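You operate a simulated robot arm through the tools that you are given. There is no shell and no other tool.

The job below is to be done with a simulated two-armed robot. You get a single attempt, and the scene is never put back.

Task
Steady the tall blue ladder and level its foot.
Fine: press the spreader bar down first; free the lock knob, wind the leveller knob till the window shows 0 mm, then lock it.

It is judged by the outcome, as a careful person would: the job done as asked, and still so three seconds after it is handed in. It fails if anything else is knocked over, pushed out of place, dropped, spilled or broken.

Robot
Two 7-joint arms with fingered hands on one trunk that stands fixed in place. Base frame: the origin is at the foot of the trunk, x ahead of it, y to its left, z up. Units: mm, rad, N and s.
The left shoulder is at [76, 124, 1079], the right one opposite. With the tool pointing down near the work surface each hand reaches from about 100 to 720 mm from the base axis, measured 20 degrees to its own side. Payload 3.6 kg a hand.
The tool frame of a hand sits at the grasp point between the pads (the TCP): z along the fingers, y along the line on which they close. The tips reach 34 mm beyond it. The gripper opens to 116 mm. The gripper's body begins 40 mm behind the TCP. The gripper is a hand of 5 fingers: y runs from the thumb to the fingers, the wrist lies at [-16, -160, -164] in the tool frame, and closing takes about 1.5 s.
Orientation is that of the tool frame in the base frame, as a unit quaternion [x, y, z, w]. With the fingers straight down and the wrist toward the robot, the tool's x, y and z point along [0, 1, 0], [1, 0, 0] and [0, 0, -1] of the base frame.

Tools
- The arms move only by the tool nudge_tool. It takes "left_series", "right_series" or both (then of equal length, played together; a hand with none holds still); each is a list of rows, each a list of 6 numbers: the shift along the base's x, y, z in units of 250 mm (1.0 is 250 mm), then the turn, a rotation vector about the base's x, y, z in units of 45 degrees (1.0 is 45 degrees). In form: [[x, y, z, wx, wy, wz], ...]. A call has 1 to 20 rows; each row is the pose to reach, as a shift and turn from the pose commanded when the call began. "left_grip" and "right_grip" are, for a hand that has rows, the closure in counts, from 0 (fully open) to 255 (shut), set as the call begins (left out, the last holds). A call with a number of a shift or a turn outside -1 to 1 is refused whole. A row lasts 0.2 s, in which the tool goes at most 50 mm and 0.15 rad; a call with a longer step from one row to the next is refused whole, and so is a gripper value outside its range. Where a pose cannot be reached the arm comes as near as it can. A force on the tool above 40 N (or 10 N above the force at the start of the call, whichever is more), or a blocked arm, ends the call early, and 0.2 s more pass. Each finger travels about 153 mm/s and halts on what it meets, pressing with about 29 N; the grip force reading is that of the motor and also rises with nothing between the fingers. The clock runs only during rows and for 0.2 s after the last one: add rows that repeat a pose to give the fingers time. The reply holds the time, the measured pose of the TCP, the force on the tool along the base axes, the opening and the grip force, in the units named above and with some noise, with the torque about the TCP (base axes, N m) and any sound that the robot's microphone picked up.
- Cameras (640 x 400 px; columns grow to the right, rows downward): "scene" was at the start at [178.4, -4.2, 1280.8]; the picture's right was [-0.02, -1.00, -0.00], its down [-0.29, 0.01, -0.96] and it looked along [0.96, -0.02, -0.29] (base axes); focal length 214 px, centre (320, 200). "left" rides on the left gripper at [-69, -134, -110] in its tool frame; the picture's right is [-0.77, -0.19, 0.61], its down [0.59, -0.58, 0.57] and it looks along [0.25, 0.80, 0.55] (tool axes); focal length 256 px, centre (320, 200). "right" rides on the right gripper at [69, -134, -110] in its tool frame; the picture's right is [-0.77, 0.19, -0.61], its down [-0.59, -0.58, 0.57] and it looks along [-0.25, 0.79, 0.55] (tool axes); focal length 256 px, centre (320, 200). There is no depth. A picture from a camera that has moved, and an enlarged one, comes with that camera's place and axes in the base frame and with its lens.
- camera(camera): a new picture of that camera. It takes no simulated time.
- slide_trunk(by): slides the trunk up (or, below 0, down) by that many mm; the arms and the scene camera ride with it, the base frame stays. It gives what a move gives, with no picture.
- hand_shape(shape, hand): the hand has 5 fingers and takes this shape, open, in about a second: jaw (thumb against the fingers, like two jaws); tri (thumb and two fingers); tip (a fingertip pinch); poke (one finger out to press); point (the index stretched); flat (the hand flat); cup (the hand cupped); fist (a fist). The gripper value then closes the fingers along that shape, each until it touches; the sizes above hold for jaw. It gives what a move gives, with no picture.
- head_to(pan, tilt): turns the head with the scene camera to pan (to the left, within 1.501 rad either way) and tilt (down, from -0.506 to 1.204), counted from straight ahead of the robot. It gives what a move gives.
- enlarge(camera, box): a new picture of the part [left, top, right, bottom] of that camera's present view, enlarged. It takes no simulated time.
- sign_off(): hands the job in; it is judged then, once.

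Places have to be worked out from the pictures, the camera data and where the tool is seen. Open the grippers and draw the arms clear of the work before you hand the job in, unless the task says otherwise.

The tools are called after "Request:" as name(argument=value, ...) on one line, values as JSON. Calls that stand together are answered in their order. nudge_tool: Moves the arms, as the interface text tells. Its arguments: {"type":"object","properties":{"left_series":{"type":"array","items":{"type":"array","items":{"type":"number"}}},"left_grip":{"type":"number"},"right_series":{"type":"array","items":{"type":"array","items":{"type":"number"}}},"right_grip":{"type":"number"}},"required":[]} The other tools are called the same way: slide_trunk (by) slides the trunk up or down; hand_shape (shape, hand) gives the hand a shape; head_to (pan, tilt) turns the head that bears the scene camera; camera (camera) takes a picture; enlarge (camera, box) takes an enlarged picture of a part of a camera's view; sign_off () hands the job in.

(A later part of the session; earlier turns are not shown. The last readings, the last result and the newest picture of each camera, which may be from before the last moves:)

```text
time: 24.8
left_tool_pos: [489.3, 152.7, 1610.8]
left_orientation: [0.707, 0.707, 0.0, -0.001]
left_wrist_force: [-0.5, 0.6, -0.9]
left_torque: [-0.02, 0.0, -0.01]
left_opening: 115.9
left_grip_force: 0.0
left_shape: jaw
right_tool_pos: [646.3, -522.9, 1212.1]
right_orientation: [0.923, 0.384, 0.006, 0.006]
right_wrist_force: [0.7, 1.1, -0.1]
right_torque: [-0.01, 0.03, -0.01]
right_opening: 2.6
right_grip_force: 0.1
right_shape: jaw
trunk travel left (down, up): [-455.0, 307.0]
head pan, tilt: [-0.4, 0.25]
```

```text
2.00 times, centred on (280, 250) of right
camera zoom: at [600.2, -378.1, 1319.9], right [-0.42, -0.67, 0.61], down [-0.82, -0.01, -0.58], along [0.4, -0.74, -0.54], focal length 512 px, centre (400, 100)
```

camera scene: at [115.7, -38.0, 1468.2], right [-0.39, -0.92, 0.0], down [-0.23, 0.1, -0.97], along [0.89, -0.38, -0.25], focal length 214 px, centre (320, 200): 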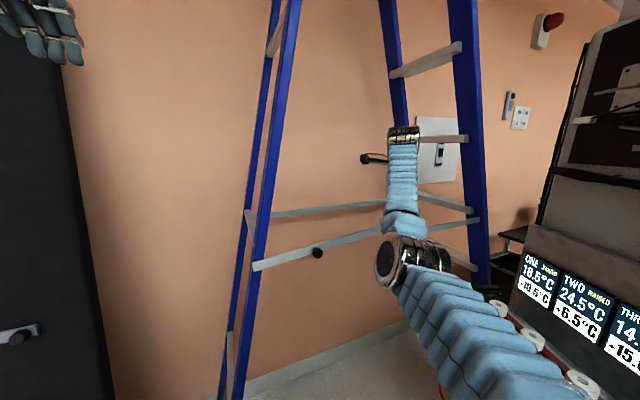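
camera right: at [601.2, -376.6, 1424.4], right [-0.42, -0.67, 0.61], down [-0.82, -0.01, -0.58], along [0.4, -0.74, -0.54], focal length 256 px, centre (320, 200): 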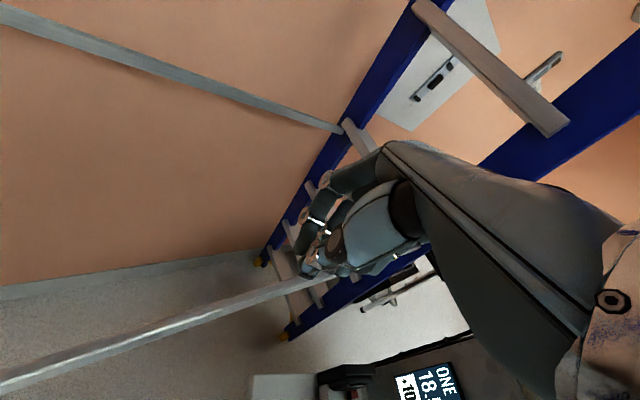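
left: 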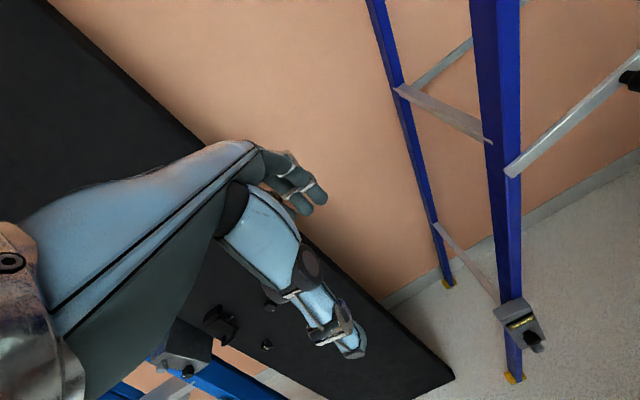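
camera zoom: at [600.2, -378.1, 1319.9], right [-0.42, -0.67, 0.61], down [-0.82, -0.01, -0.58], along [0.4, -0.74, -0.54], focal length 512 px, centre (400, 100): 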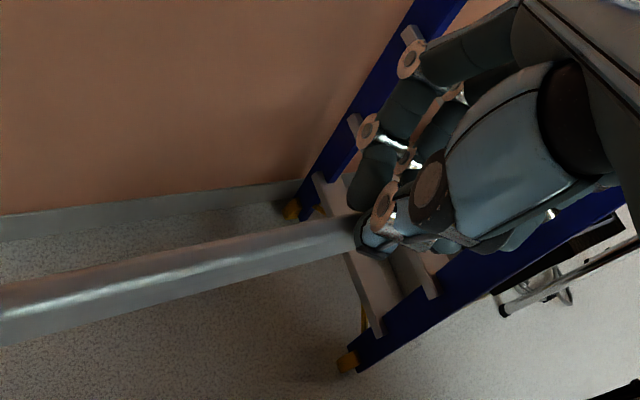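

The bar is moving easily with the fingers and is almost aligned. Press on in small steps.

Request:
nudge_tool(right_series=[[0, 0, -0.015, 0, 0, 0], [0, 0, -0.03, 0, 0, 0], [0, 0, -0.04, 0, 0, 0]])

Request:
enlarge(camera="scene", box=[230, 160, 510, 300])

Request:
nudge_tool(right_series=[[0, 0, -0.015, 0, 0, 0], [0, 0, -0.03, 0, 0, 0], [0, 0, -0.04, 0, 0, 0]])

Request:
enlarge(camera="scene", box=[230, 160, 510, 300])

```text
time: 25.6
left_tool_pos: [488.5, 153.9, 1611.2]
left_orientation: [0.707, 0.708, 0.0, 0.001]
left_wrist_force: [0.6, -0.3, -0.1]
left_torque: [0.01, 0.02, 0.03]
left_opening: 115.8
left_grip_force: 0.1
left_shape: jaw
right_tool_pos: [646.8, -522.6, 1206.5]
right_orientation: [0.924, 0.383, 0.008, 0.009]
right_wrist_force: [3.8, -1.1, 13.8]
right_torque: [0.01, -0.1, -0.02]
right_opening: 0.0
right_grip_force: 1.2
right_shape: jaw
trunk travel left (down, up): [-455.0, 307.0]
head pan, tilt: [-0.4, 0.25]
```

```text
2.29 times, centred on (370, 230) of scene
camera zoom: at [114.7, -37.2, 1468.5], right [-0.39, -0.92, 0.0], down [-0.23, 0.1, -0.97], along [0.89, -0.38, -0.25], focal length 490 px, centre (206, 131)
```

zoom: 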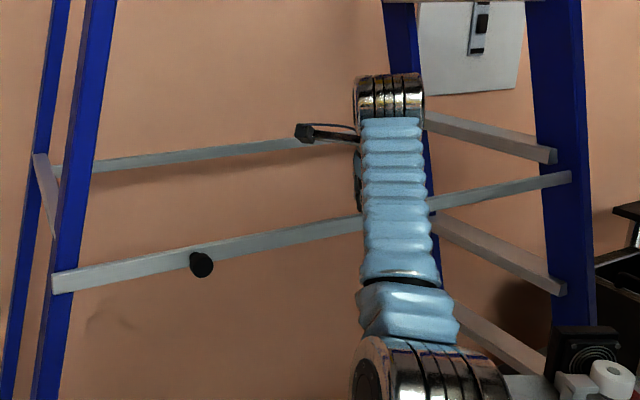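

```text
time: 26.6
left_tool_pos: [488.4, 154.1, 1610.8]
left_orientation: [0.707, 0.707, 0.0, 0.001]
left_wrist_force: [-0.8, -0.2, 0.3]
left_torque: [-0.01, 0.05, 0.0]
left_opening: 115.8
left_grip_force: 0.1
left_shape: jaw
right_tool_pos: [646.6, -522.0, 1204.3]
right_orientation: [0.924, 0.382, 0.015, 0.016]
right_wrist_force: [-3.7, 3.6, 14.4]
right_torque: [0.08, 0.17, -0.01]
right_opening: 0.2
right_grip_force: 28.8
right_shape: jaw
trunk travel left (down, up): [-455.0, 307.0]
head pan, tilt: [-0.4, 0.25]
stopped in row 3 (right hand): the force on the tool passed its limit at 40 N (the readings are from after the stop); the commanded pose is now the measured one
```

```text
2.29 times, centred on (370, 230) of scene
camera zoom: at [113.6, -36.6, 1468.0], right [-0.39, -0.92, 0.0], down [-0.23, 0.1, -0.97], along [0.89, -0.38, -0.25], focal length 490 px, centre (206, 131)
```

zoom: 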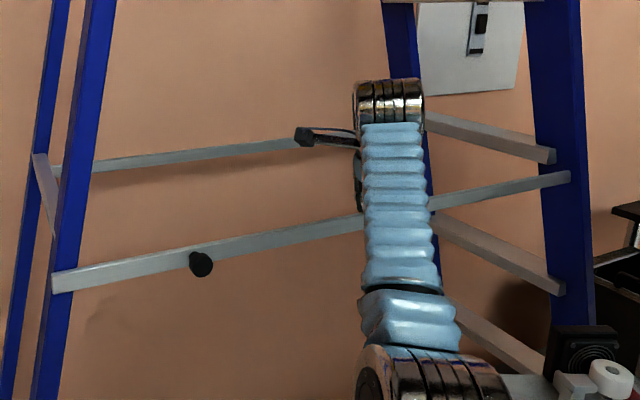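

The bar is at its hard stop (40 N) and straight. Now I'll release very gently straight up and see whether it stays.

Request:
nudge_tool(right_series=[[0, 0, 0.01, 0, 0, 0], [0, 0, 0.02, 0, 0, 0], [0, 0, 0.03, 0, 0, 0], [0, 0, 0.04, 0, 0, 0], [0, 0, 0.05, 0, 0, 0], [0, 0, 0.06, 0, 0, 0], [0, 0, 0.08, 0, 0, 0], [0, 0, 0.1, 0, 0, 0]])

Request:
enlarge(camera="scene", box=[230, 160, 510, 300])

Request:
enlarge(camera="right", box=[180, 150, 380, 350])

```text
time: 28.4
left_tool_pos: [490.3, 152.9, 1611.4]
left_orientation: [0.708, 0.706, 0.001, 0.001]
left_wrist_force: [0.1, -0.5, -0.2]
left_torque: [0.02, -0.02, -0.05]
left_opening: 115.8
left_grip_force: 0.0
left_shape: jaw
right_tool_pos: [647.3, -522.8, 1224.2]
right_orientation: [0.923, 0.384, 0.012, 0.012]
right_wrist_force: [-0.8, 0.4, 0.0]
right_torque: [-0.04, 0.01, -0.01]
right_opening: 0.0
right_grip_force: 29.7
right_shape: jaw
trunk travel left (down, up): [-455.0, 307.0]
head pan, tilt: [-0.4, 0.25]
```

```text
2.29 times, centred on (370, 230) of scene
camera zoom: at [115.6, -38.3, 1468.1], right [-0.39, -0.92, 0.0], down [-0.23, 0.1, -0.97], along [0.89, -0.38, -0.25], focal length 490 px, centre (206, 131)
```

zoom: 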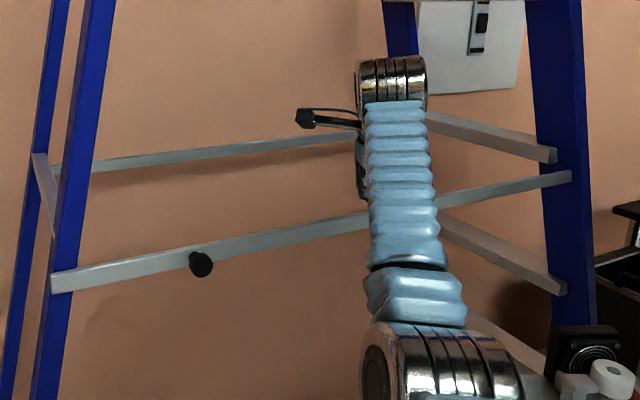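

```text
2.00 times, centred on (280, 250) of right
camera zoom: at [599.4, -378.7, 1331.0], right [-0.43, -0.67, 0.61], down [-0.81, -0.02, -0.59], along [0.41, -0.74, -0.53], focal length 512 px, centre (400, 100)
```

zoom: 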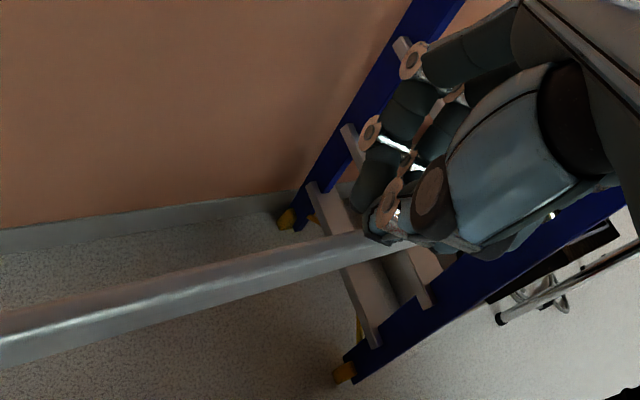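

The hub hasn't moved after a 20 mm lift. Continue lifting slowly and compare.

Request:
nudge_tool(right_series=[[0, 0, 0.03, 0, 0, 0], [0, 0, 0.06, 0, 0, 0], [0, 0, 0.1, 0, 0, 0], [0, 0, 0.15, 0, 0, 0], [0, 0, 0.2, 0, 0, 0]])

Request:
enlarge(camera="scene", box=[230, 160, 510, 300])

Request:
enlarge(camera="right", box=[180, 150, 380, 350])

```text
time: 29.6
left_tool_pos: [488.5, 152.6, 1610.5]
left_orientation: [0.707, 0.707, 0.001, 0.001]
left_wrist_force: [-0.1, -0.2, -0.1]
left_torque: [0.03, -0.02, -0.02]
left_opening: 115.9
left_grip_force: 0.0
left_shape: jaw
right_tool_pos: [648.2, -523.7, 1275.2]
right_orientation: [0.923, 0.383, 0.012, 0.013]
right_wrist_force: [0.7, -0.8, 0.0]
right_torque: [0.0, 0.0, 0.02]
right_opening: 0.0
right_grip_force: 28.9
right_shape: jaw
trunk travel left (down, up): [-455.0, 307.0]
head pan, tilt: [-0.4, 0.25]
```

```text
2.29 times, centred on (370, 230) of scene
camera zoom: at [115.6, -38.3, 1468.1], right [-0.39, -0.92, 0.0], down [-0.23, 0.1, -0.97], along [0.89, -0.38, -0.25], focal length 490 px, centre (206, 131)
```

zoom: 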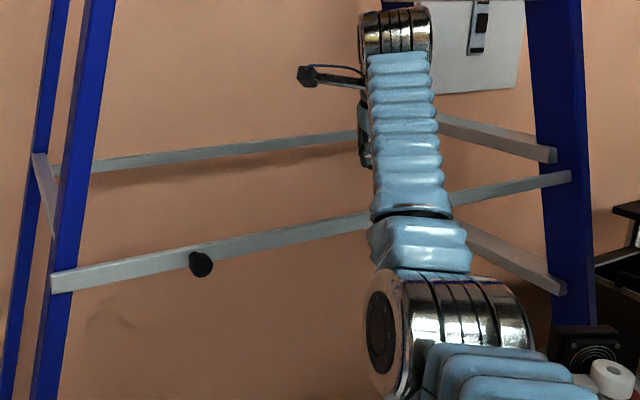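

```text
2.00 times, centred on (280, 250) of right
camera zoom: at [600.1, -378.5, 1380.9], right [-0.43, -0.67, 0.61], down [-0.81, -0.02, -0.59], along [0.41, -0.74, -0.53], focal length 512 px, centre (400, 100)
```

zoom: 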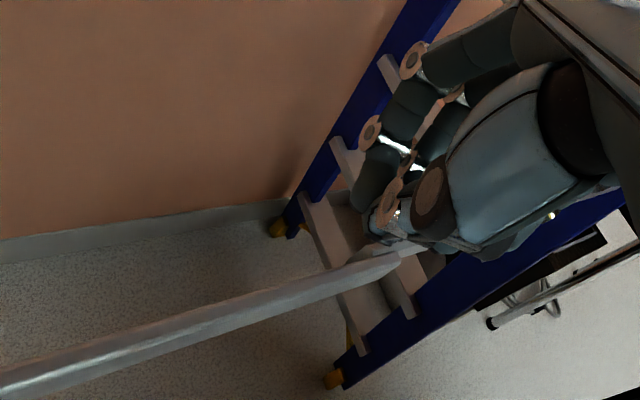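

The bar now stays down with the hand off it. I'll draw the right hand back and check the joint clearly.

Request:
nudge_tool(right_series=[[0, 0.02, 0.15, 0, 0, 0], [-0.05, 0.04, 0.3, 0, 0, 0], [-0.2, 0.04, 0.35, 0, 0, 0], [-0.4, 0.04, 0.35, 0, 0, 0], [-0.55, 0.04, 0.35, 0, 0, 0], [-0.7, 0.04, 0.35, 0, 0, 0], [-0.85, 0.0, 0.35, 0, 0, 0]], right_grip=0)

Request:
head_to(pan=-0.55, tilt=0.4)

Request:
camera(camera="scene")

Request:
camera(camera="right")

Request:
camera(camera="left")

```text
time: 31.2
left_tool_pos: [487.9, 149.7, 1610.8]
left_orientation: [0.708, 0.706, 0.0, 0.001]
left_wrist_force: [-0.5, -0.5, -0.4]
left_torque: [0.0, -0.04, 0.01]
left_opening: 116.0
left_grip_force: 0.1
left_shape: jaw
right_tool_pos: [432.6, -525.7, 1361.3]
right_orientation: [0.923, 0.383, 0.013, 0.012]
right_wrist_force: [-0.2, 0.2, 0.0]
right_torque: [0.02, 0.0, -0.01]
right_opening: 116.1
right_grip_force: 0.1
right_shape: jaw
trunk travel left (down, up): [-455.0, 307.0]
head pan, tilt: [-0.4, 0.25]
```

```text
time: 31.9
left_tool_pos: [489.5, 151.5, 1610.2]
left_orientation: [0.707, 0.707, -0.001, 0.0]
left_wrist_force: [-0.1, 0.5, 0.1]
left_torque: [0.0, -0.03, 0.01]
left_opening: 115.6
left_grip_force: 0.1
left_shape: jaw
right_tool_pos: [435.0, -523.6, 1360.8]
right_orientation: [0.923, 0.384, 0.013, 0.014]
right_wrist_force: [-0.7, -0.5, 0.0]
right_torque: [-0.04, -0.01, -0.03]
right_opening: 115.8
right_grip_force: 0.1
right_shape: jaw
trunk travel left (down, up): [-455.0, 307.0]
head pan, tilt: [-0.55, 0.4]
```

```text
taken
camera scene: at [108.8, -50.2, 1454.2], right [-0.52, -0.85, 0.0], down [-0.33, 0.2, -0.92], along [0.79, -0.48, -0.39], focal length 214 px, centre (320, 200)
```

scene: 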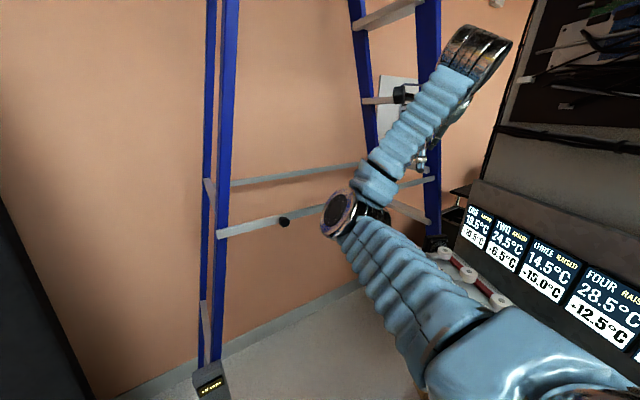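

```text
taken
camera right: at [386.1, -379.6, 1467.7], right [-0.43, -0.67, 0.61], down [-0.81, -0.02, -0.59], along [0.41, -0.74, -0.53], focal length 256 px, centre (320, 200)
```

right: 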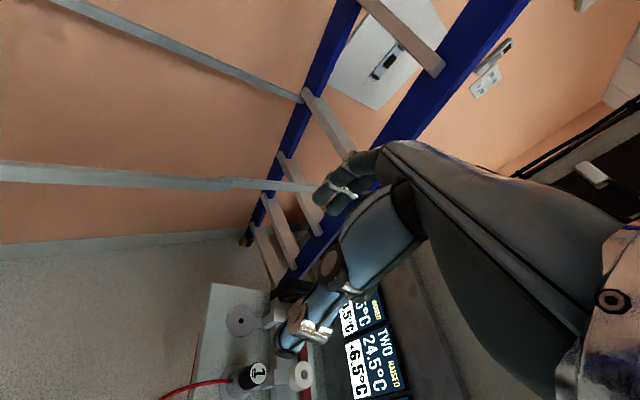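

```text
taken
camera left: at [356.2, 83.0, 1721.5], right [-0.19, -0.77, -0.61], down [-0.58, 0.59, -0.57], along [0.79, 0.25, -0.55], focal length 256 px, centre (320, 200)
```

left: 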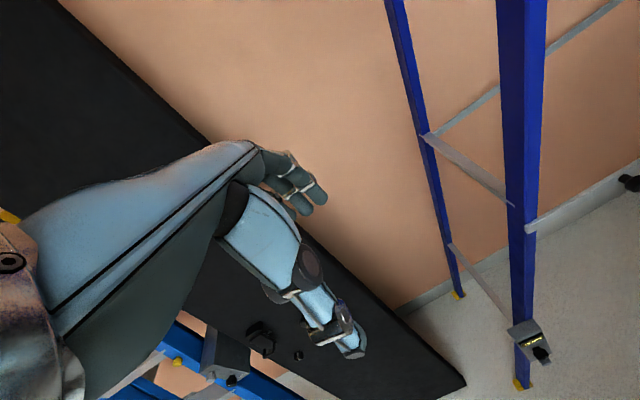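

Request:
enlarge(camera="right", box=[140, 120, 340, 250])

```text
3.08 times, centred on (240, 185) of right
camera zoom: at [386.1, -379.6, 1467.7], right [-0.43, -0.67, 0.61], down [-0.81, -0.02, -0.59], along [0.41, -0.74, -0.53], focal length 788 px, centre (566, 246)
```

zoom: 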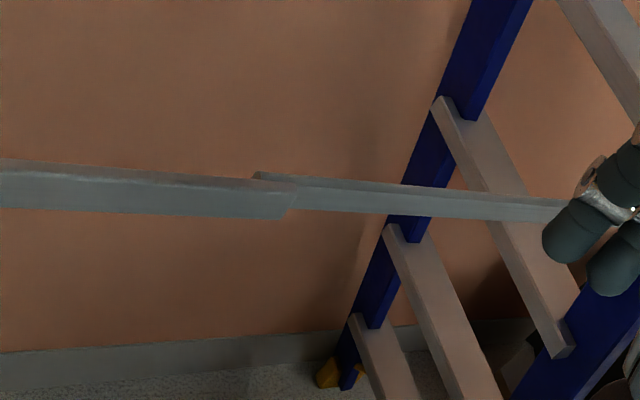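

The left half laps flush along the right half, so the spreader is down and holding. Now for the leveller: I'll retract the right arm inward, keeping it clear of the trolley at y≈-650, then lower the trunk.

Request:
nudge_tool(right_series=[[0, 0.1, 0.05, 0, 0, 0.18], [-0.05, 0.25, 0.1, 0, 0, 0.36], [-0.1, 0.4, 0.15, 0, 0, 0.54], [-0.15, 0.55, 0.2, 0, 0, 0.72], [-0.2, 0.7, 0.25, 0, 0, 0.9], [-0.25, 0.8, 0.3, 0, 0, 1.0], [-0.28, 0.88, 0.3, 0, 0, 1.0], [-0.28, 0.88, 0.3, 0, 0, 1.0]])

Request:
slide_trunk(by=-330)

Request:
head_to(pan=0.05, tilt=0.7)

Request:
camera(camera="scene")

Request:
camera(camera="right")

Request:
camera(camera="left")

```text
time: 33.7
left_tool_pos: [489.4, 153.0, 1610.4]
left_orientation: [0.707, 0.707, 0.0, 0.0]
left_wrist_force: [0.0, -0.1, 0.7]
left_torque: [0.0, 0.02, -0.01]
left_opening: 116.0
left_grip_force: 0.1
left_shape: jaw
right_tool_pos: [359.9, -317.6, 1431.1]
right_orientation: [0.719, 0.695, 0.025, -0.005]
right_wrist_force: [0.2, 0.5, -0.2]
right_torque: [0.03, -0.02, -0.04]
right_opening: 115.9
right_grip_force: 0.0
right_shape: jaw
trunk travel left (down, up): [-455.0, 307.0]
head pan, tilt: [-0.55, 0.4]
```

```text
time: 35.5
left_tool_pos: [500.8, 153.2, 1429.2]
left_orientation: [0.707, 0.707, -0.005, -0.005]
left_wrist_force: [1.1, -1.0, 0.5]
left_torque: [0.0, 0.06, 0.0]
left_opening: 116.0
left_grip_force: 0.0
left_shape: jaw
right_tool_pos: [382.4, -327.0, 1216.2]
right_orientation: [0.731, 0.68, -0.032, -0.046]
right_wrist_force: [0.2, 0.0, 1.4]
right_torque: [0.01, 0.06, 0.03]
right_opening: 116.1
right_grip_force: 0.1
right_shape: jaw
trunk travel left (down, up): [-281.0, 482.0]
head pan, tilt: [-0.55, 0.4]
stopped: the arm was blocked; the commanded pose is now the measured one
```

```text
time: 36.5
left_tool_pos: [496.1, 152.8, 1431.6]
left_orientation: [0.707, 0.707, -0.004, -0.004]
left_wrist_force: [-0.7, -0.4, 0.1]
left_torque: [-0.01, -0.03, 0.0]
left_opening: 115.9
left_grip_force: 0.0
left_shape: jaw
right_tool_pos: [378.7, -324.5, 1217.9]
right_orientation: [0.731, 0.68, -0.032, -0.045]
right_wrist_force: [-1.0, 0.7, -0.5]
right_torque: [-0.01, 0.03, 0.0]
right_opening: 115.6
right_grip_force: 0.0
right_shape: jaw
trunk travel left (down, up): [-281.0, 482.0]
head pan, tilt: [0.051, 0.7]
```

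```text
taken
camera scene: at [167.3, 2.4, 1250.4], right [0.05, -1.0, 0.0], down [-0.64, -0.03, -0.77], along [0.76, 0.04, -0.64], focal length 214 px, centre (320, 200)
```

scene: 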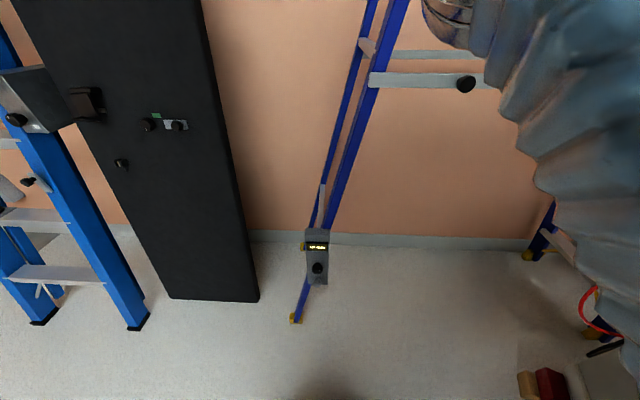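

```text
taken
camera right: at [264.7, -249.2, 1343.5], right [0.2, -0.79, 0.58], down [-0.68, -0.54, -0.51], along [0.71, -0.29, -0.64], focal length 256 px, centre (320, 200)
```

right: 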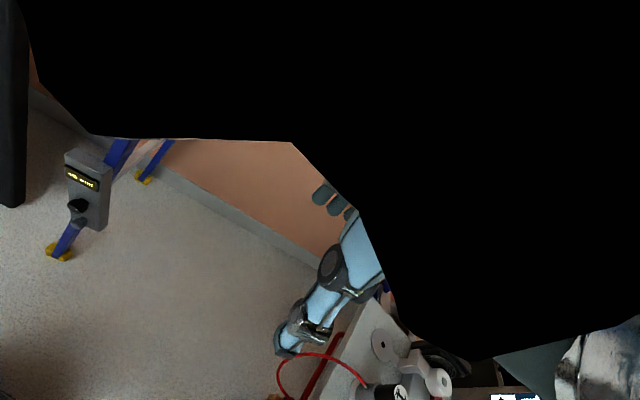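

```text
taken
camera left: at [363.6, 83.2, 1544.2], right [-0.19, -0.77, -0.61], down [-0.58, 0.59, -0.56], along [0.79, 0.25, -0.56], focal length 256 px, centre (320, 200)
```

left: 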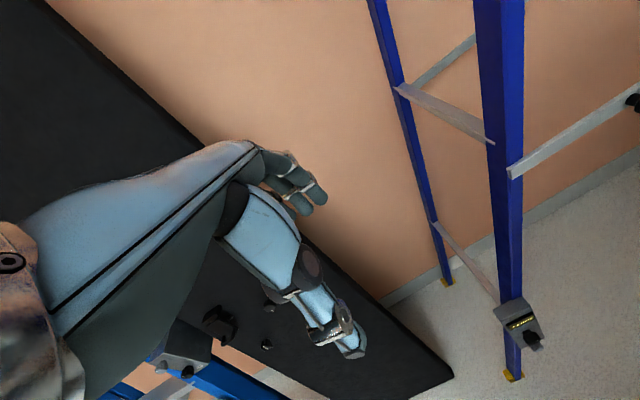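

The trunk slide was blocked by the right arm, which probably folded onto the robot's own body. I'll look to the right before moving it.

Request:
head_to(pan=-0.6, tilt=0.5)

Request:
camera(camera="scene")

Request:
head_to(pan=-1.3, tilt=0.7)

Request:
camera(camera="scene")

```text
time: 37.5
left_tool_pos: [495.1, 151.8, 1433.4]
left_orientation: [0.707, 0.707, -0.004, -0.003]
left_wrist_force: [0.1, -0.2, 0.8]
left_torque: [0.0, -0.01, 0.03]
left_opening: 115.9
left_grip_force: 0.0
left_shape: jaw
right_tool_pos: [379.7, -324.3, 1218.6]
right_orientation: [0.73, 0.681, -0.032, -0.045]
right_wrist_force: [0.3, -0.3, 0.8]
right_torque: [0.03, -0.01, 0.02]
right_opening: 115.8
right_grip_force: 0.0
right_shape: jaw
trunk travel left (down, up): [-281.0, 482.0]
head pan, tilt: [-0.6, 0.499]
```

```text
taken
camera scene: at [157.7, -53.1, 1268.0], right [-0.56, -0.83, 0.0], down [-0.4, 0.27, -0.88], along [0.72, -0.5, -0.48], focal length 214 px, centre (320, 200)
```

scene: 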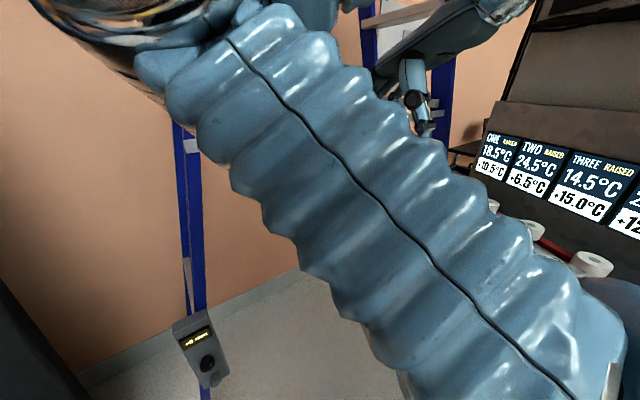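

```text
time: 38.6
left_tool_pos: [496.4, 152.0, 1432.0]
left_orientation: [0.706, 0.708, -0.004, -0.004]
left_wrist_force: [-0.7, 0.2, 1.0]
left_torque: [0.02, -0.01, 0.0]
left_opening: 115.9
left_grip_force: 0.0
left_shape: jaw
right_tool_pos: [378.9, -325.7, 1218.0]
right_orientation: [0.731, 0.68, -0.032, -0.046]
right_wrist_force: [-0.4, 0.6, -0.3]
right_torque: [-0.02, 0.0, 0.01]
right_opening: 115.9
right_grip_force: 0.1
right_shape: jaw
trunk travel left (down, up): [-281.0, 482.0]
head pan, tilt: [-1.3, 0.7]
```

```text
taken
camera scene: at [105.3, -83.6, 1250.4], right [-0.96, -0.27, 0.0], down [-0.17, 0.62, -0.77], along [0.2, -0.74, -0.64], focal length 214 px, centre (320, 200)
```

scene: 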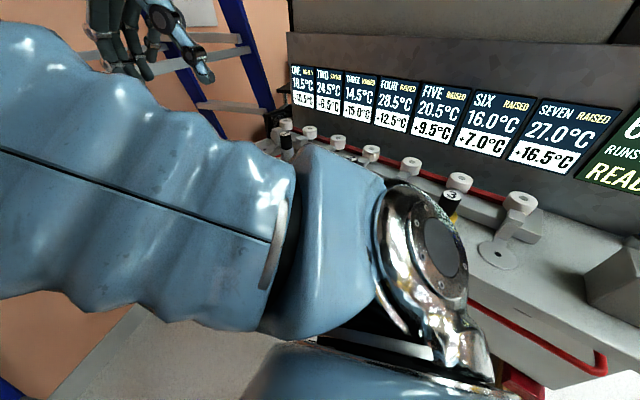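

The right arm's elbow is tucked in front of the head, and it has not hit the bench. I'll extend the right hand forward and up to unfold it toward its starting posture.

Request:
nudge_tool(right_series=[[0.08, 0, 0.08, 0, 0, 0], [0.16, 0, 0.16, 0, 0, 0], [0.24, 0, 0.24, 0, 0, 0], [0.32, 0, 0.34, 0, 0, 0], [0.4, 0.05, 0.44, 0, 0, 0], [0.46, 0.1, 0.54, 0, 0, 0], [0.5, 0.15, 0.64, 0, 0, 0], [0.54, 0.18, 0.74, 0, 0, 0], [0.56, 0.18, 0.78, 0, 0, 0], [0.56, 0.18, 0.78, 0, 0, 0]])

Request:
head_to(pan=-0.6, tilt=0.4)

Request:
camera(camera="scene")

Request:
camera(camera="right")

```text
time: 40.8
left_tool_pos: [495.3, 152.4, 1432.3]
left_orientation: [0.707, 0.707, -0.004, -0.004]
left_wrist_force: [1.1, 0.5, 0.8]
left_torque: [-0.01, 0.01, -0.01]
left_opening: 116.0
left_grip_force: 0.1
left_shape: jaw
right_tool_pos: [520.8, -278.0, 1413.3]
right_orientation: [0.729, 0.682, -0.032, -0.045]
right_wrist_force: [0.0, -0.5, -0.4]
right_torque: [0.0, -0.01, 0.04]
right_opening: 115.6
right_grip_force: 0.0
right_shape: jaw
trunk travel left (down, up): [-281.0, 482.0]
head pan, tilt: [-1.3, 0.7]
```

```text
time: 41.8
left_tool_pos: [496.3, 154.7, 1432.1]
left_orientation: [0.707, 0.707, -0.003, -0.005]
left_wrist_force: [0.2, 0.5, -0.7]
left_torque: [0.0, -0.04, -0.03]
left_opening: 116.1
left_grip_force: 0.1
left_shape: jaw
right_tool_pos: [519.4, -277.2, 1412.3]
right_orientation: [0.729, 0.683, -0.033, -0.044]
right_wrist_force: [-0.6, 0.1, 0.5]
right_torque: [0.02, 0.01, -0.03]
right_opening: 116.0
right_grip_force: 0.0
right_shape: jaw
trunk travel left (down, up): [-281.0, 482.0]
head pan, tilt: [-0.6, 0.4]
```

```text
taken
camera scene: at [159.0, -54.2, 1277.2], right [-0.57, -0.82, 0.0], down [-0.32, 0.22, -0.92], along [0.76, -0.52, -0.39], focal length 214 px, centre (320, 200)
```

scene: 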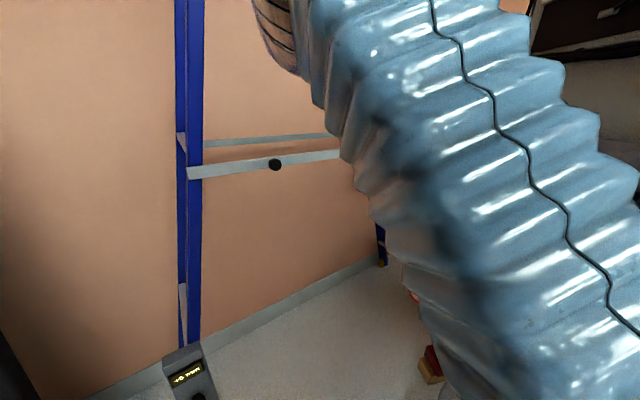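

```text
taken
camera right: at [404.7, -202.8, 1538.0], right [0.2, -0.79, 0.58], down [-0.67, -0.54, -0.5], along [0.71, -0.29, -0.64], focal length 256 px, centre (320, 200)
```

right: 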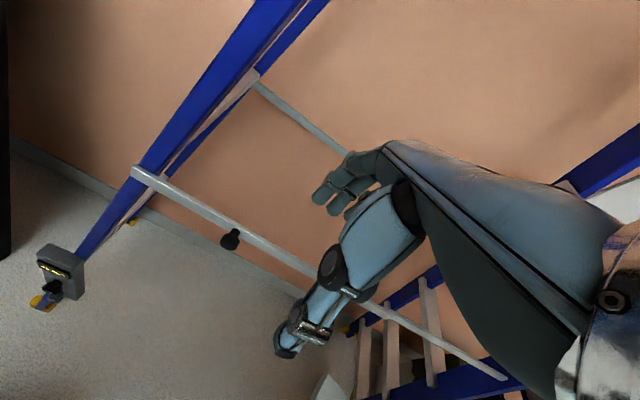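

The right elbow is tucked inward. I'll yaw the right hand outward again, as in the pressing posture, to swing the elbow back out.

Request:
nudge_tool(right_series=[[0, -0.08, 0, 0, 0, -0.18], [0, -0.16, 0, 0, 0, -0.36], [0, -0.24, 0, 0, 0, -0.54], [0, -0.32, 0, 0, 0, -0.72], [0, -0.4, 0, 0, 0, -0.9], [0, -0.48, 0, 0, 0, -1.0], [0, -0.5, 0, 0, 0, -1.0]])

Request:
camera(camera="scene")

```text
time: 43.4
left_tool_pos: [496.9, 152.5, 1431.6]
left_orientation: [0.707, 0.707, -0.004, -0.004]
left_wrist_force: [0.5, 0.6, -0.1]
left_torque: [0.01, 0.01, 0.0]
left_opening: 115.9
left_grip_force: 0.2
left_shape: jaw
right_tool_pos: [521.3, -402.8, 1412.4]
right_orientation: [0.935, 0.35, -0.013, -0.054]
right_wrist_force: [0.4, -0.5, -0.4]
right_torque: [-0.04, -0.03, 0.0]
right_opening: 116.0
right_grip_force: 0.1
right_shape: jaw
trunk travel left (down, up): [-281.0, 482.0]
head pan, tilt: [-0.6, 0.4]
```

```text
taken
camera scene: at [159.0, -54.2, 1277.2], right [-0.57, -0.82, 0.0], down [-0.32, 0.22, -0.92], along [0.76, -0.52, -0.39], focal length 214 px, centre (320, 200)
```

scene: 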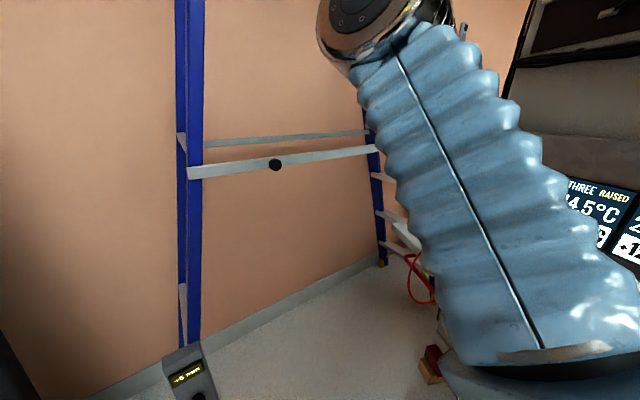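

The elbow is out again and the spreader still lies straight. I'll pull the right hand back and up a little, then lower the trunk by 130 mm for the leveller work.

Request:
nudge_tool(right_series=[[-0.08, -0.0, 0.1, 0, 0, 0], [-0.16, -0.0, 0.2, 0, 0, 0], [-0.2, -0.0, 0.3, 0, 0, 0], [-0.2, -0.0, 0.3, 0, 0, 0]])

Request:
slide_trunk(by=-130)

Request:
head_to(pan=0.05, tilt=0.8)

Request:
camera(camera="scene")

Request:
enlarge(camera="scene", box=[280, 180, 360, 260])

```text
time: 44.4
left_tool_pos: [495.4, 152.6, 1432.6]
left_orientation: [0.707, 0.707, -0.004, -0.004]
left_wrist_force: [0.3, -0.6, -0.8]
left_torque: [0.01, 0.01, 0.02]
left_opening: 115.9
left_grip_force: 0.1
left_shape: jaw
right_tool_pos: [457.5, -401.1, 1466.6]
right_orientation: [0.934, 0.352, -0.013, -0.053]
right_wrist_force: [0.0, 0.3, 0.3]
right_torque: [-0.02, 0.01, -0.01]
right_opening: 116.1
right_grip_force: 0.1
right_shape: jaw
right hand out of reach, approached as far as the arm can: row 2, 3, 4
trunk travel left (down, up): [-281.0, 482.0]
head pan, tilt: [-0.6, 0.4]
```

```text
time: 46.0
left_tool_pos: [496.0, 152.9, 1301.9]
left_orientation: [0.707, 0.707, -0.003, -0.003]
left_wrist_force: [0.4, 0.7, 0.3]
left_torque: [0.02, 0.0, -0.01]
left_opening: 115.9
left_grip_force: 0.1
left_shape: jaw
right_tool_pos: [456.8, -401.8, 1335.6]
right_orientation: [0.935, 0.351, -0.013, -0.054]
right_wrist_force: [0.0, -0.5, -0.3]
right_torque: [-0.01, 0.02, -0.02]
right_opening: 116.1
right_grip_force: 0.1
right_shape: jaw
trunk travel left (down, up): [-151.0, 612.0]
head pan, tilt: [-0.6, 0.4]
```

```text
time: 47.0
left_tool_pos: [496.2, 152.7, 1302.0]
left_orientation: [0.707, 0.707, -0.003, -0.004]
left_wrist_force: [-0.6, 0.4, 1.1]
left_torque: [0.01, 0.02, 0.0]
left_opening: 115.9
left_grip_force: 0.0
left_shape: jaw
right_tool_pos: [458.1, -402.6, 1334.3]
right_orientation: [0.935, 0.351, -0.013, -0.054]
right_wrist_force: [0.1, 1.2, -0.7]
right_torque: [0.0, -0.02, -0.02]
right_opening: 115.8
right_grip_force: 0.1
right_shape: jaw
trunk travel left (down, up): [-151.0, 612.0]
head pan, tilt: [0.051, 0.799]
```

```text
taken
camera scene: at [227.0, 2.1, 1105.9], right [0.05, -1.0, 0.0], down [-0.72, -0.04, -0.7], along [0.7, 0.03, -0.72], focal length 214 px, centre (320, 200)
```

scene: 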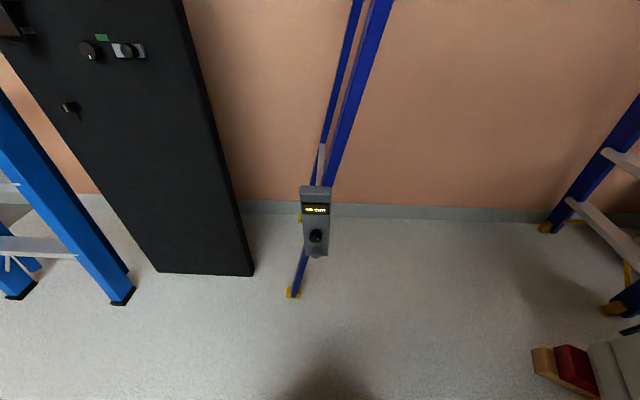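

```text
5.00 times, centred on (320, 220) of scene
camera zoom: at [227.0, 2.1, 1105.9], right [0.05, -1.0, 0.0], down [-0.72, -0.04, -0.7], along [0.7, 0.03, -0.72], focal length 1072 px, centre (320, 100)
```

zoom: 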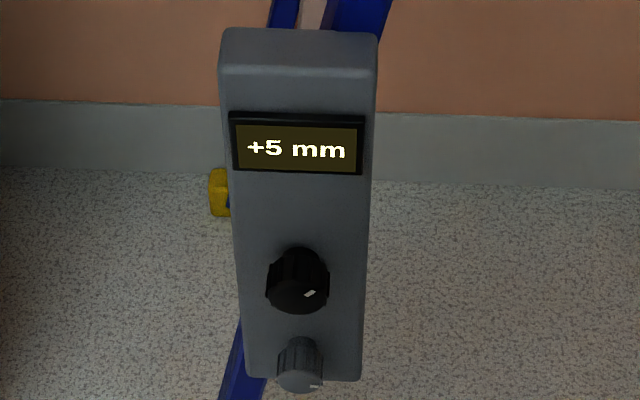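

The window reads +5 mm. The larger black knob (front face ≈[577,29,590]) looks like the leveller and the smaller grey one below (≈[578,29,489]) the lock; each has a white pointer. I'll bring the left hand down while turning it to face the box (tool z forward, wrist to the left).

Request:
nudge_tool(left_series=[[-0.06, 0, -0.1, 0.096, -0.096, -0.096], [-0.12, 0, -0.22, 0.192, -0.192, -0.192], [-0.18, 0, -0.35, 0.288, -0.288, -0.288], [-0.24, 0, -0.48, 0.385, -0.385, -0.385], [-0.3, 0, -0.61, 0.481, -0.481, -0.481], [-0.34, 0, -0.74, 0.577, -0.577, -0.577], [-0.38, 0, -0.87, 0.673, -0.673, -0.673], [-0.4, 0, -1.0, 0.77, -0.77, -0.77], [-0.4, 0, -1.0, 0.77, -0.77, -0.77]])

Request:
camera(camera="scene")

```text
time: 49.0
left_tool_pos: [407.5, 179.1, 1118.0]
left_orientation: [0.816, 0.424, 0.393, 0.004]
left_wrist_force: [1.4, 0.3, -0.3]
left_torque: [0.01, 0.0, -0.04]
left_opening: 115.9
left_grip_force: 0.0
left_shape: jaw
left hand out of reach, approached as far as the arm can: row 7, 8, 9
right_tool_pos: [456.4, -400.6, 1336.2]
right_orientation: [0.935, 0.35, -0.013, -0.054]
right_wrist_force: [0.3, -0.1, 0.1]
right_torque: [-0.01, -0.04, 0.04]
right_opening: 115.7
right_grip_force: 0.0
right_shape: jaw
trunk travel left (down, up): [-151.0, 612.0]
head pan, tilt: [0.051, 0.799]
```

```text
taken
camera scene: at [226.3, 2.9, 1106.0], right [0.05, -1.0, 0.0], down [-0.72, -0.04, -0.7], along [0.7, 0.03, -0.72], focal length 214 px, centre (320, 200)
```

scene: 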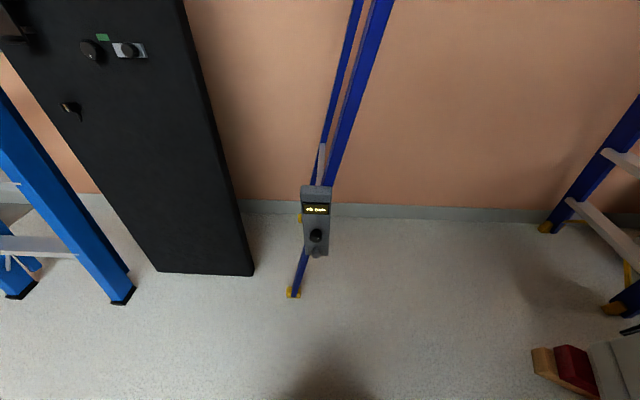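

The arm was cramped close to the body. I'll go down and a bit forward first, then finish the rotation.

Request:
nudge_tool(left_series=[[0.04, 0, -0.15, 0, 0, 0], [0.08, 0, -0.3, 0, 0, 0], [0.1, 0, -0.45, 0, 0, 0], [0.12, 0, -0.6, 0, 0, 0], [0.12, 0, -0.75, 0, 0, 0], [0.12, 0, -0.9, 0, 0, 0], [0.12, 0, -1.0, 0, 0, 0], [0.12, 0, -1.0, 0, 0, 0]])

Request:
camera(camera="scene")

Request:
camera(camera="left")

```text
time: 50.9
left_tool_pos: [525.8, 239.6, 851.0]
left_orientation: [0.817, 0.41, 0.405, -0.004]
left_wrist_force: [-1.8, -0.2, -0.3]
left_torque: [0.0, 0.01, 0.04]
left_opening: 115.9
left_grip_force: 0.0
left_shape: jaw
left hand out of reach, approached as far as the arm can: row 1, 2, 3, 4, 5, 6, 7, 8
right_tool_pos: [457.1, -402.3, 1335.2]
right_orientation: [0.934, 0.352, -0.013, -0.054]
right_wrist_force: [-1.3, -0.5, 0.3]
right_torque: [0.01, -0.03, -0.01]
right_opening: 116.1
right_grip_force: 0.2
right_shape: jaw
trunk travel left (down, up): [-151.0, 612.0]
head pan, tilt: [0.051, 0.799]
```

```text
taken
camera scene: at [226.5, 1.6, 1106.1], right [0.05, -1.0, 0.0], down [-0.72, -0.04, -0.7], along [0.7, 0.04, -0.72], focal length 214 px, centre (320, 200)
```

scene: 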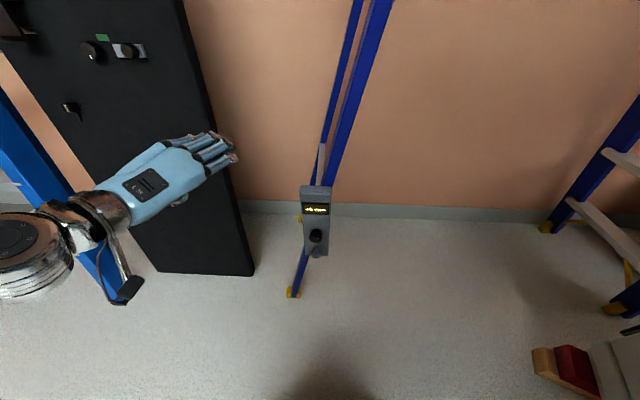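

```text
taken
camera left: at [340.5, 245.3, 835.7], right [0.02, -0.18, -0.98], down [0.18, 0.97, -0.18], along [0.98, -0.18, 0.05], focal length 256 px, centre (320, 200)
```

left: 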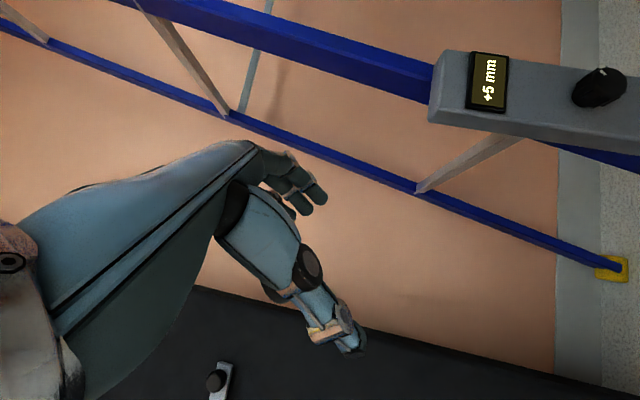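

The hand is at [526,240,851], half rotated and clear of everything. Now I'll finish the rotation while easing back and down.

Request:
nudge_tool(left_series=[[-0.03, 0, -0.05, 0.096, -0.096, -0.096], [-0.06, 0, -0.1, 0.192, -0.192, -0.192], [-0.09, 0, -0.15, 0.288, -0.288, -0.288], [-0.12, 0, -0.2, 0.385, -0.385, -0.385], [-0.15, 0, -0.25, 0.481, -0.481, -0.481], [-0.18, 0, -0.3, 0.577, -0.577, -0.577], [-0.21, 0, -0.35, 0.673, -0.673, -0.673], [-0.24, 0, -0.4, 0.77, -0.77, -0.77], [-0.24, 0, -0.4, 0.77, -0.77, -0.77]])

Request:
camera(camera="scene")

Request:
camera(camera="left")

```text
time: 52.9
left_tool_pos: [467.0, 233.7, 749.5]
left_orientation: [0.706, 0.003, 0.708, -0.003]
left_wrist_force: [0.0, -0.3, 0.1]
left_torque: [-0.01, 0.01, -0.01]
left_opening: 116.0
left_grip_force: 0.0
left_shape: jaw
right_tool_pos: [458.5, -401.9, 1336.5]
right_orientation: [0.935, 0.351, -0.014, -0.053]
right_wrist_force: [0.1, -0.6, -0.8]
right_torque: [-0.02, 0.01, -0.01]
right_opening: 115.8
right_grip_force: 0.1
right_shape: jaw
trunk travel left (down, up): [-151.0, 612.0]
head pan, tilt: [0.051, 0.799]
```

```text
taken
camera scene: at [226.9, 2.3, 1105.9], right [0.05, -1.0, 0.0], down [-0.72, -0.04, -0.7], along [0.7, 0.04, -0.72], focal length 214 px, centre (320, 200)
```

scene: 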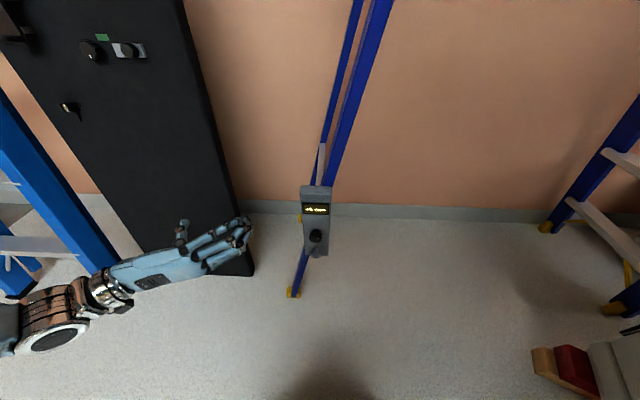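

```text
taken
camera left: at [356.3, 367.0, 681.1], right [0.61, 0.19, -0.77], down [0.56, 0.58, 0.59], along [0.56, -0.79, 0.25], focal length 256 px, centre (320, 200)
```

left: 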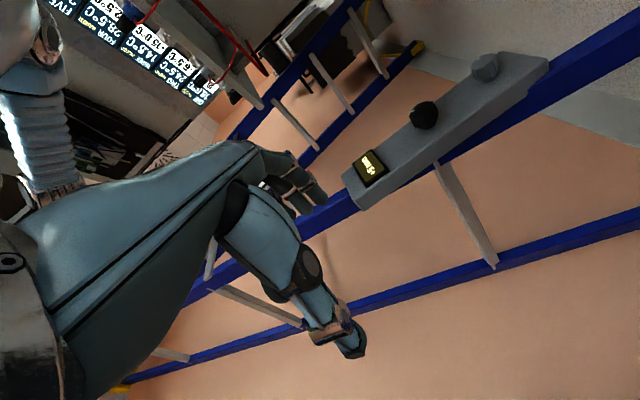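

The hand now faces +x exactly as wanted. I'll give the left hand the three-finger shape for gripping small knobs and inspect it.

Request:
hand_shape(hand="left", shape="tri")

Request:
enlarge(camera="scene", box=[90, 190, 290, 310])

Request:
enlarge(camera="left", box=[200, 100, 420, 380])

Request:
enlarge(camera="left", box=[340, 30, 560, 220])

```text
time: 53.8
left_tool_pos: [468.2, 234.2, 749.2]
left_orientation: [0.707, 0.004, 0.707, -0.003]
left_wrist_force: [0.1, 0.1, 0.5]
left_torque: [-0.01, -0.02, -0.01]
left_opening: 116.3
left_grip_force: 0.0
left_shape: tri
right_tool_pos: [458.5, -401.4, 1335.8]
right_orientation: [0.935, 0.351, -0.013, -0.053]
right_wrist_force: [0.2, 0.6, 0.8]
right_torque: [0.03, -0.01, -0.03]
right_opening: 116.0
right_grip_force: 0.1
right_shape: jaw
trunk travel left (down, up): [-151.0, 612.0]
head pan, tilt: [0.051, 0.799]
```

```text
3.20 times, centred on (190, 250) of scene
camera zoom: at [226.9, 2.4, 1105.9], right [0.05, -1.0, 0.0], down [-0.72, -0.04, -0.7], along [0.7, 0.04, -0.72], focal length 686 px, centre (736, 40)
```

zoom: 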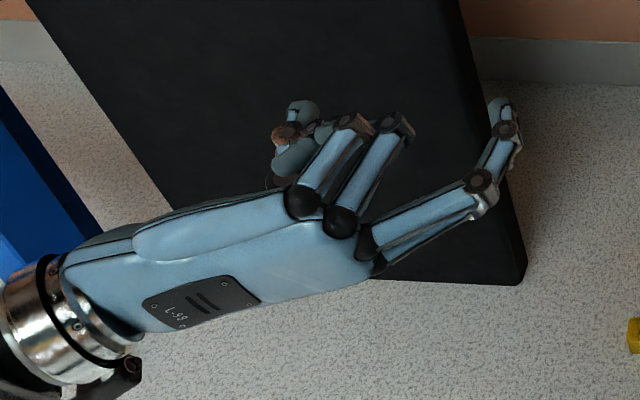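

```text
1.43 times, centred on (310, 240) of left
camera zoom: at [356.2, 366.9, 681.1], right [0.61, 0.19, -0.77], down [0.56, 0.58, 0.59], along [0.56, -0.79, 0.25], focal length 366 px, centre (334, 143)
```

zoom: 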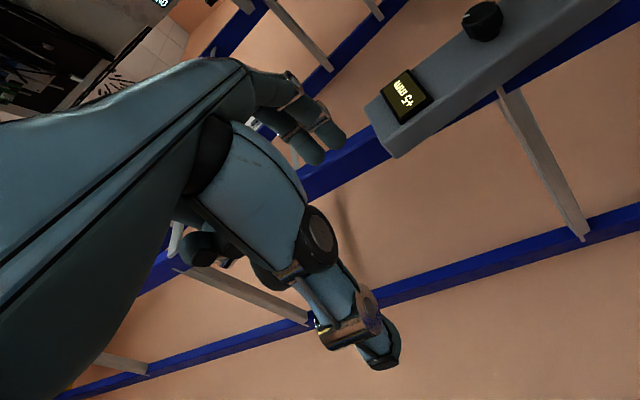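

```text
2.11 times, centred on (450, 125) of left
camera zoom: at [356.2, 366.9, 681.1], right [0.61, 0.19, -0.77], down [0.56, 0.58, 0.59], along [0.56, -0.79, 0.25], focal length 539 px, centre (46, 358)
```

zoom: 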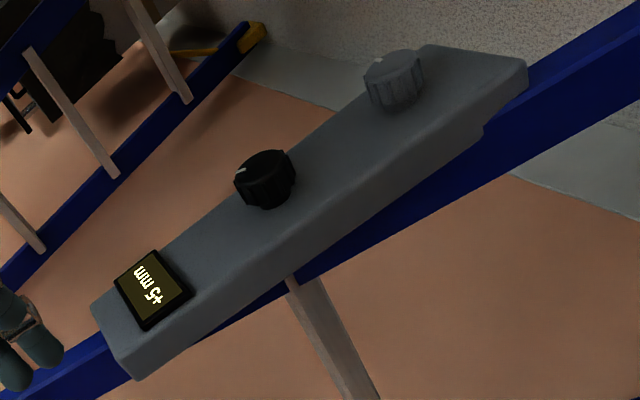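

Triangulation puts the black knob face at ≈[580,28.5,585] and the grey at ≈[582,29,484]. I'll partly close the left hand in place to see where its pads meet.

Request:
nudge_tool(left_series=[[0, 0, 0, 0, 0, 0], [0, 0, 0, 0, 0, 0], [0, 0, 0, 0, 0, 0], [0, 0, 0, 0, 0, 0], [0, 0, 0, 0, 0, 0], [0, 0, 0, 0, 0, 0], [0, 0, 0, 0, 0, 0]], left_grip=180)

Request:
enlarge(camera="scene", box=[150, 190, 290, 290])

Request:
enlarge(camera="left", box=[200, 100, 420, 380])

```text
time: 55.4
left_tool_pos: [466.8, 234.8, 749.4]
left_orientation: [0.707, 0.003, 0.707, -0.003]
left_wrist_force: [-1.0, -0.4, -0.6]
left_torque: [-0.01, -0.02, -0.02]
left_opening: 34.6
left_grip_force: 0.0
left_shape: tri
right_tool_pos: [458.0, -401.4, 1336.1]
right_orientation: [0.935, 0.351, -0.013, -0.054]
right_wrist_force: [-0.5, -0.5, 0.3]
right_torque: [0.0, -0.03, -0.01]
right_opening: 116.2
right_grip_force: 0.0
right_shape: jaw
trunk travel left (down, up): [-151.0, 612.0]
head pan, tilt: [0.051, 0.799]
```

```text
4.00 times, centred on (220, 240) of scene
camera zoom: at [227.0, 2.4, 1105.9], right [0.05, -1.0, 0.0], down [-0.72, -0.04, -0.7], along [0.7, 0.04, -0.72], focal length 858 px, centre (720, 40)
```

zoom: 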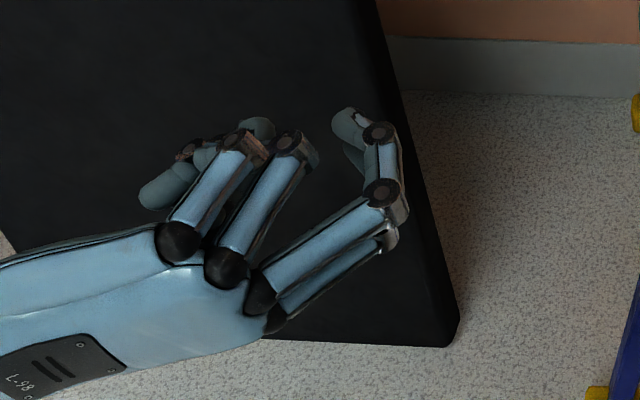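

```text
1.43 times, centred on (310, 240) of left
camera zoom: at [356.2, 366.8, 681.1], right [0.61, 0.19, -0.77], down [0.56, 0.58, 0.59], along [0.56, -0.79, 0.25], focal length 366 px, centre (334, 143)
```

zoom: 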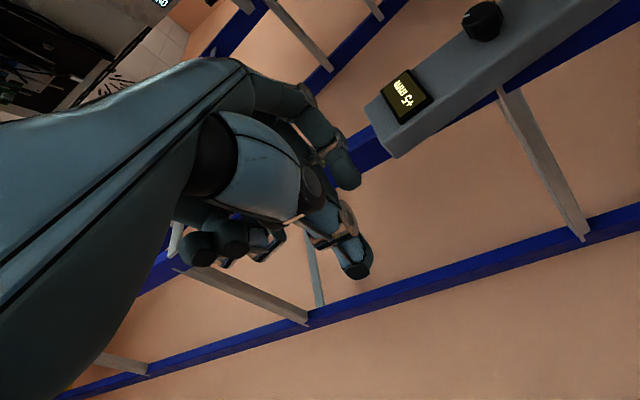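

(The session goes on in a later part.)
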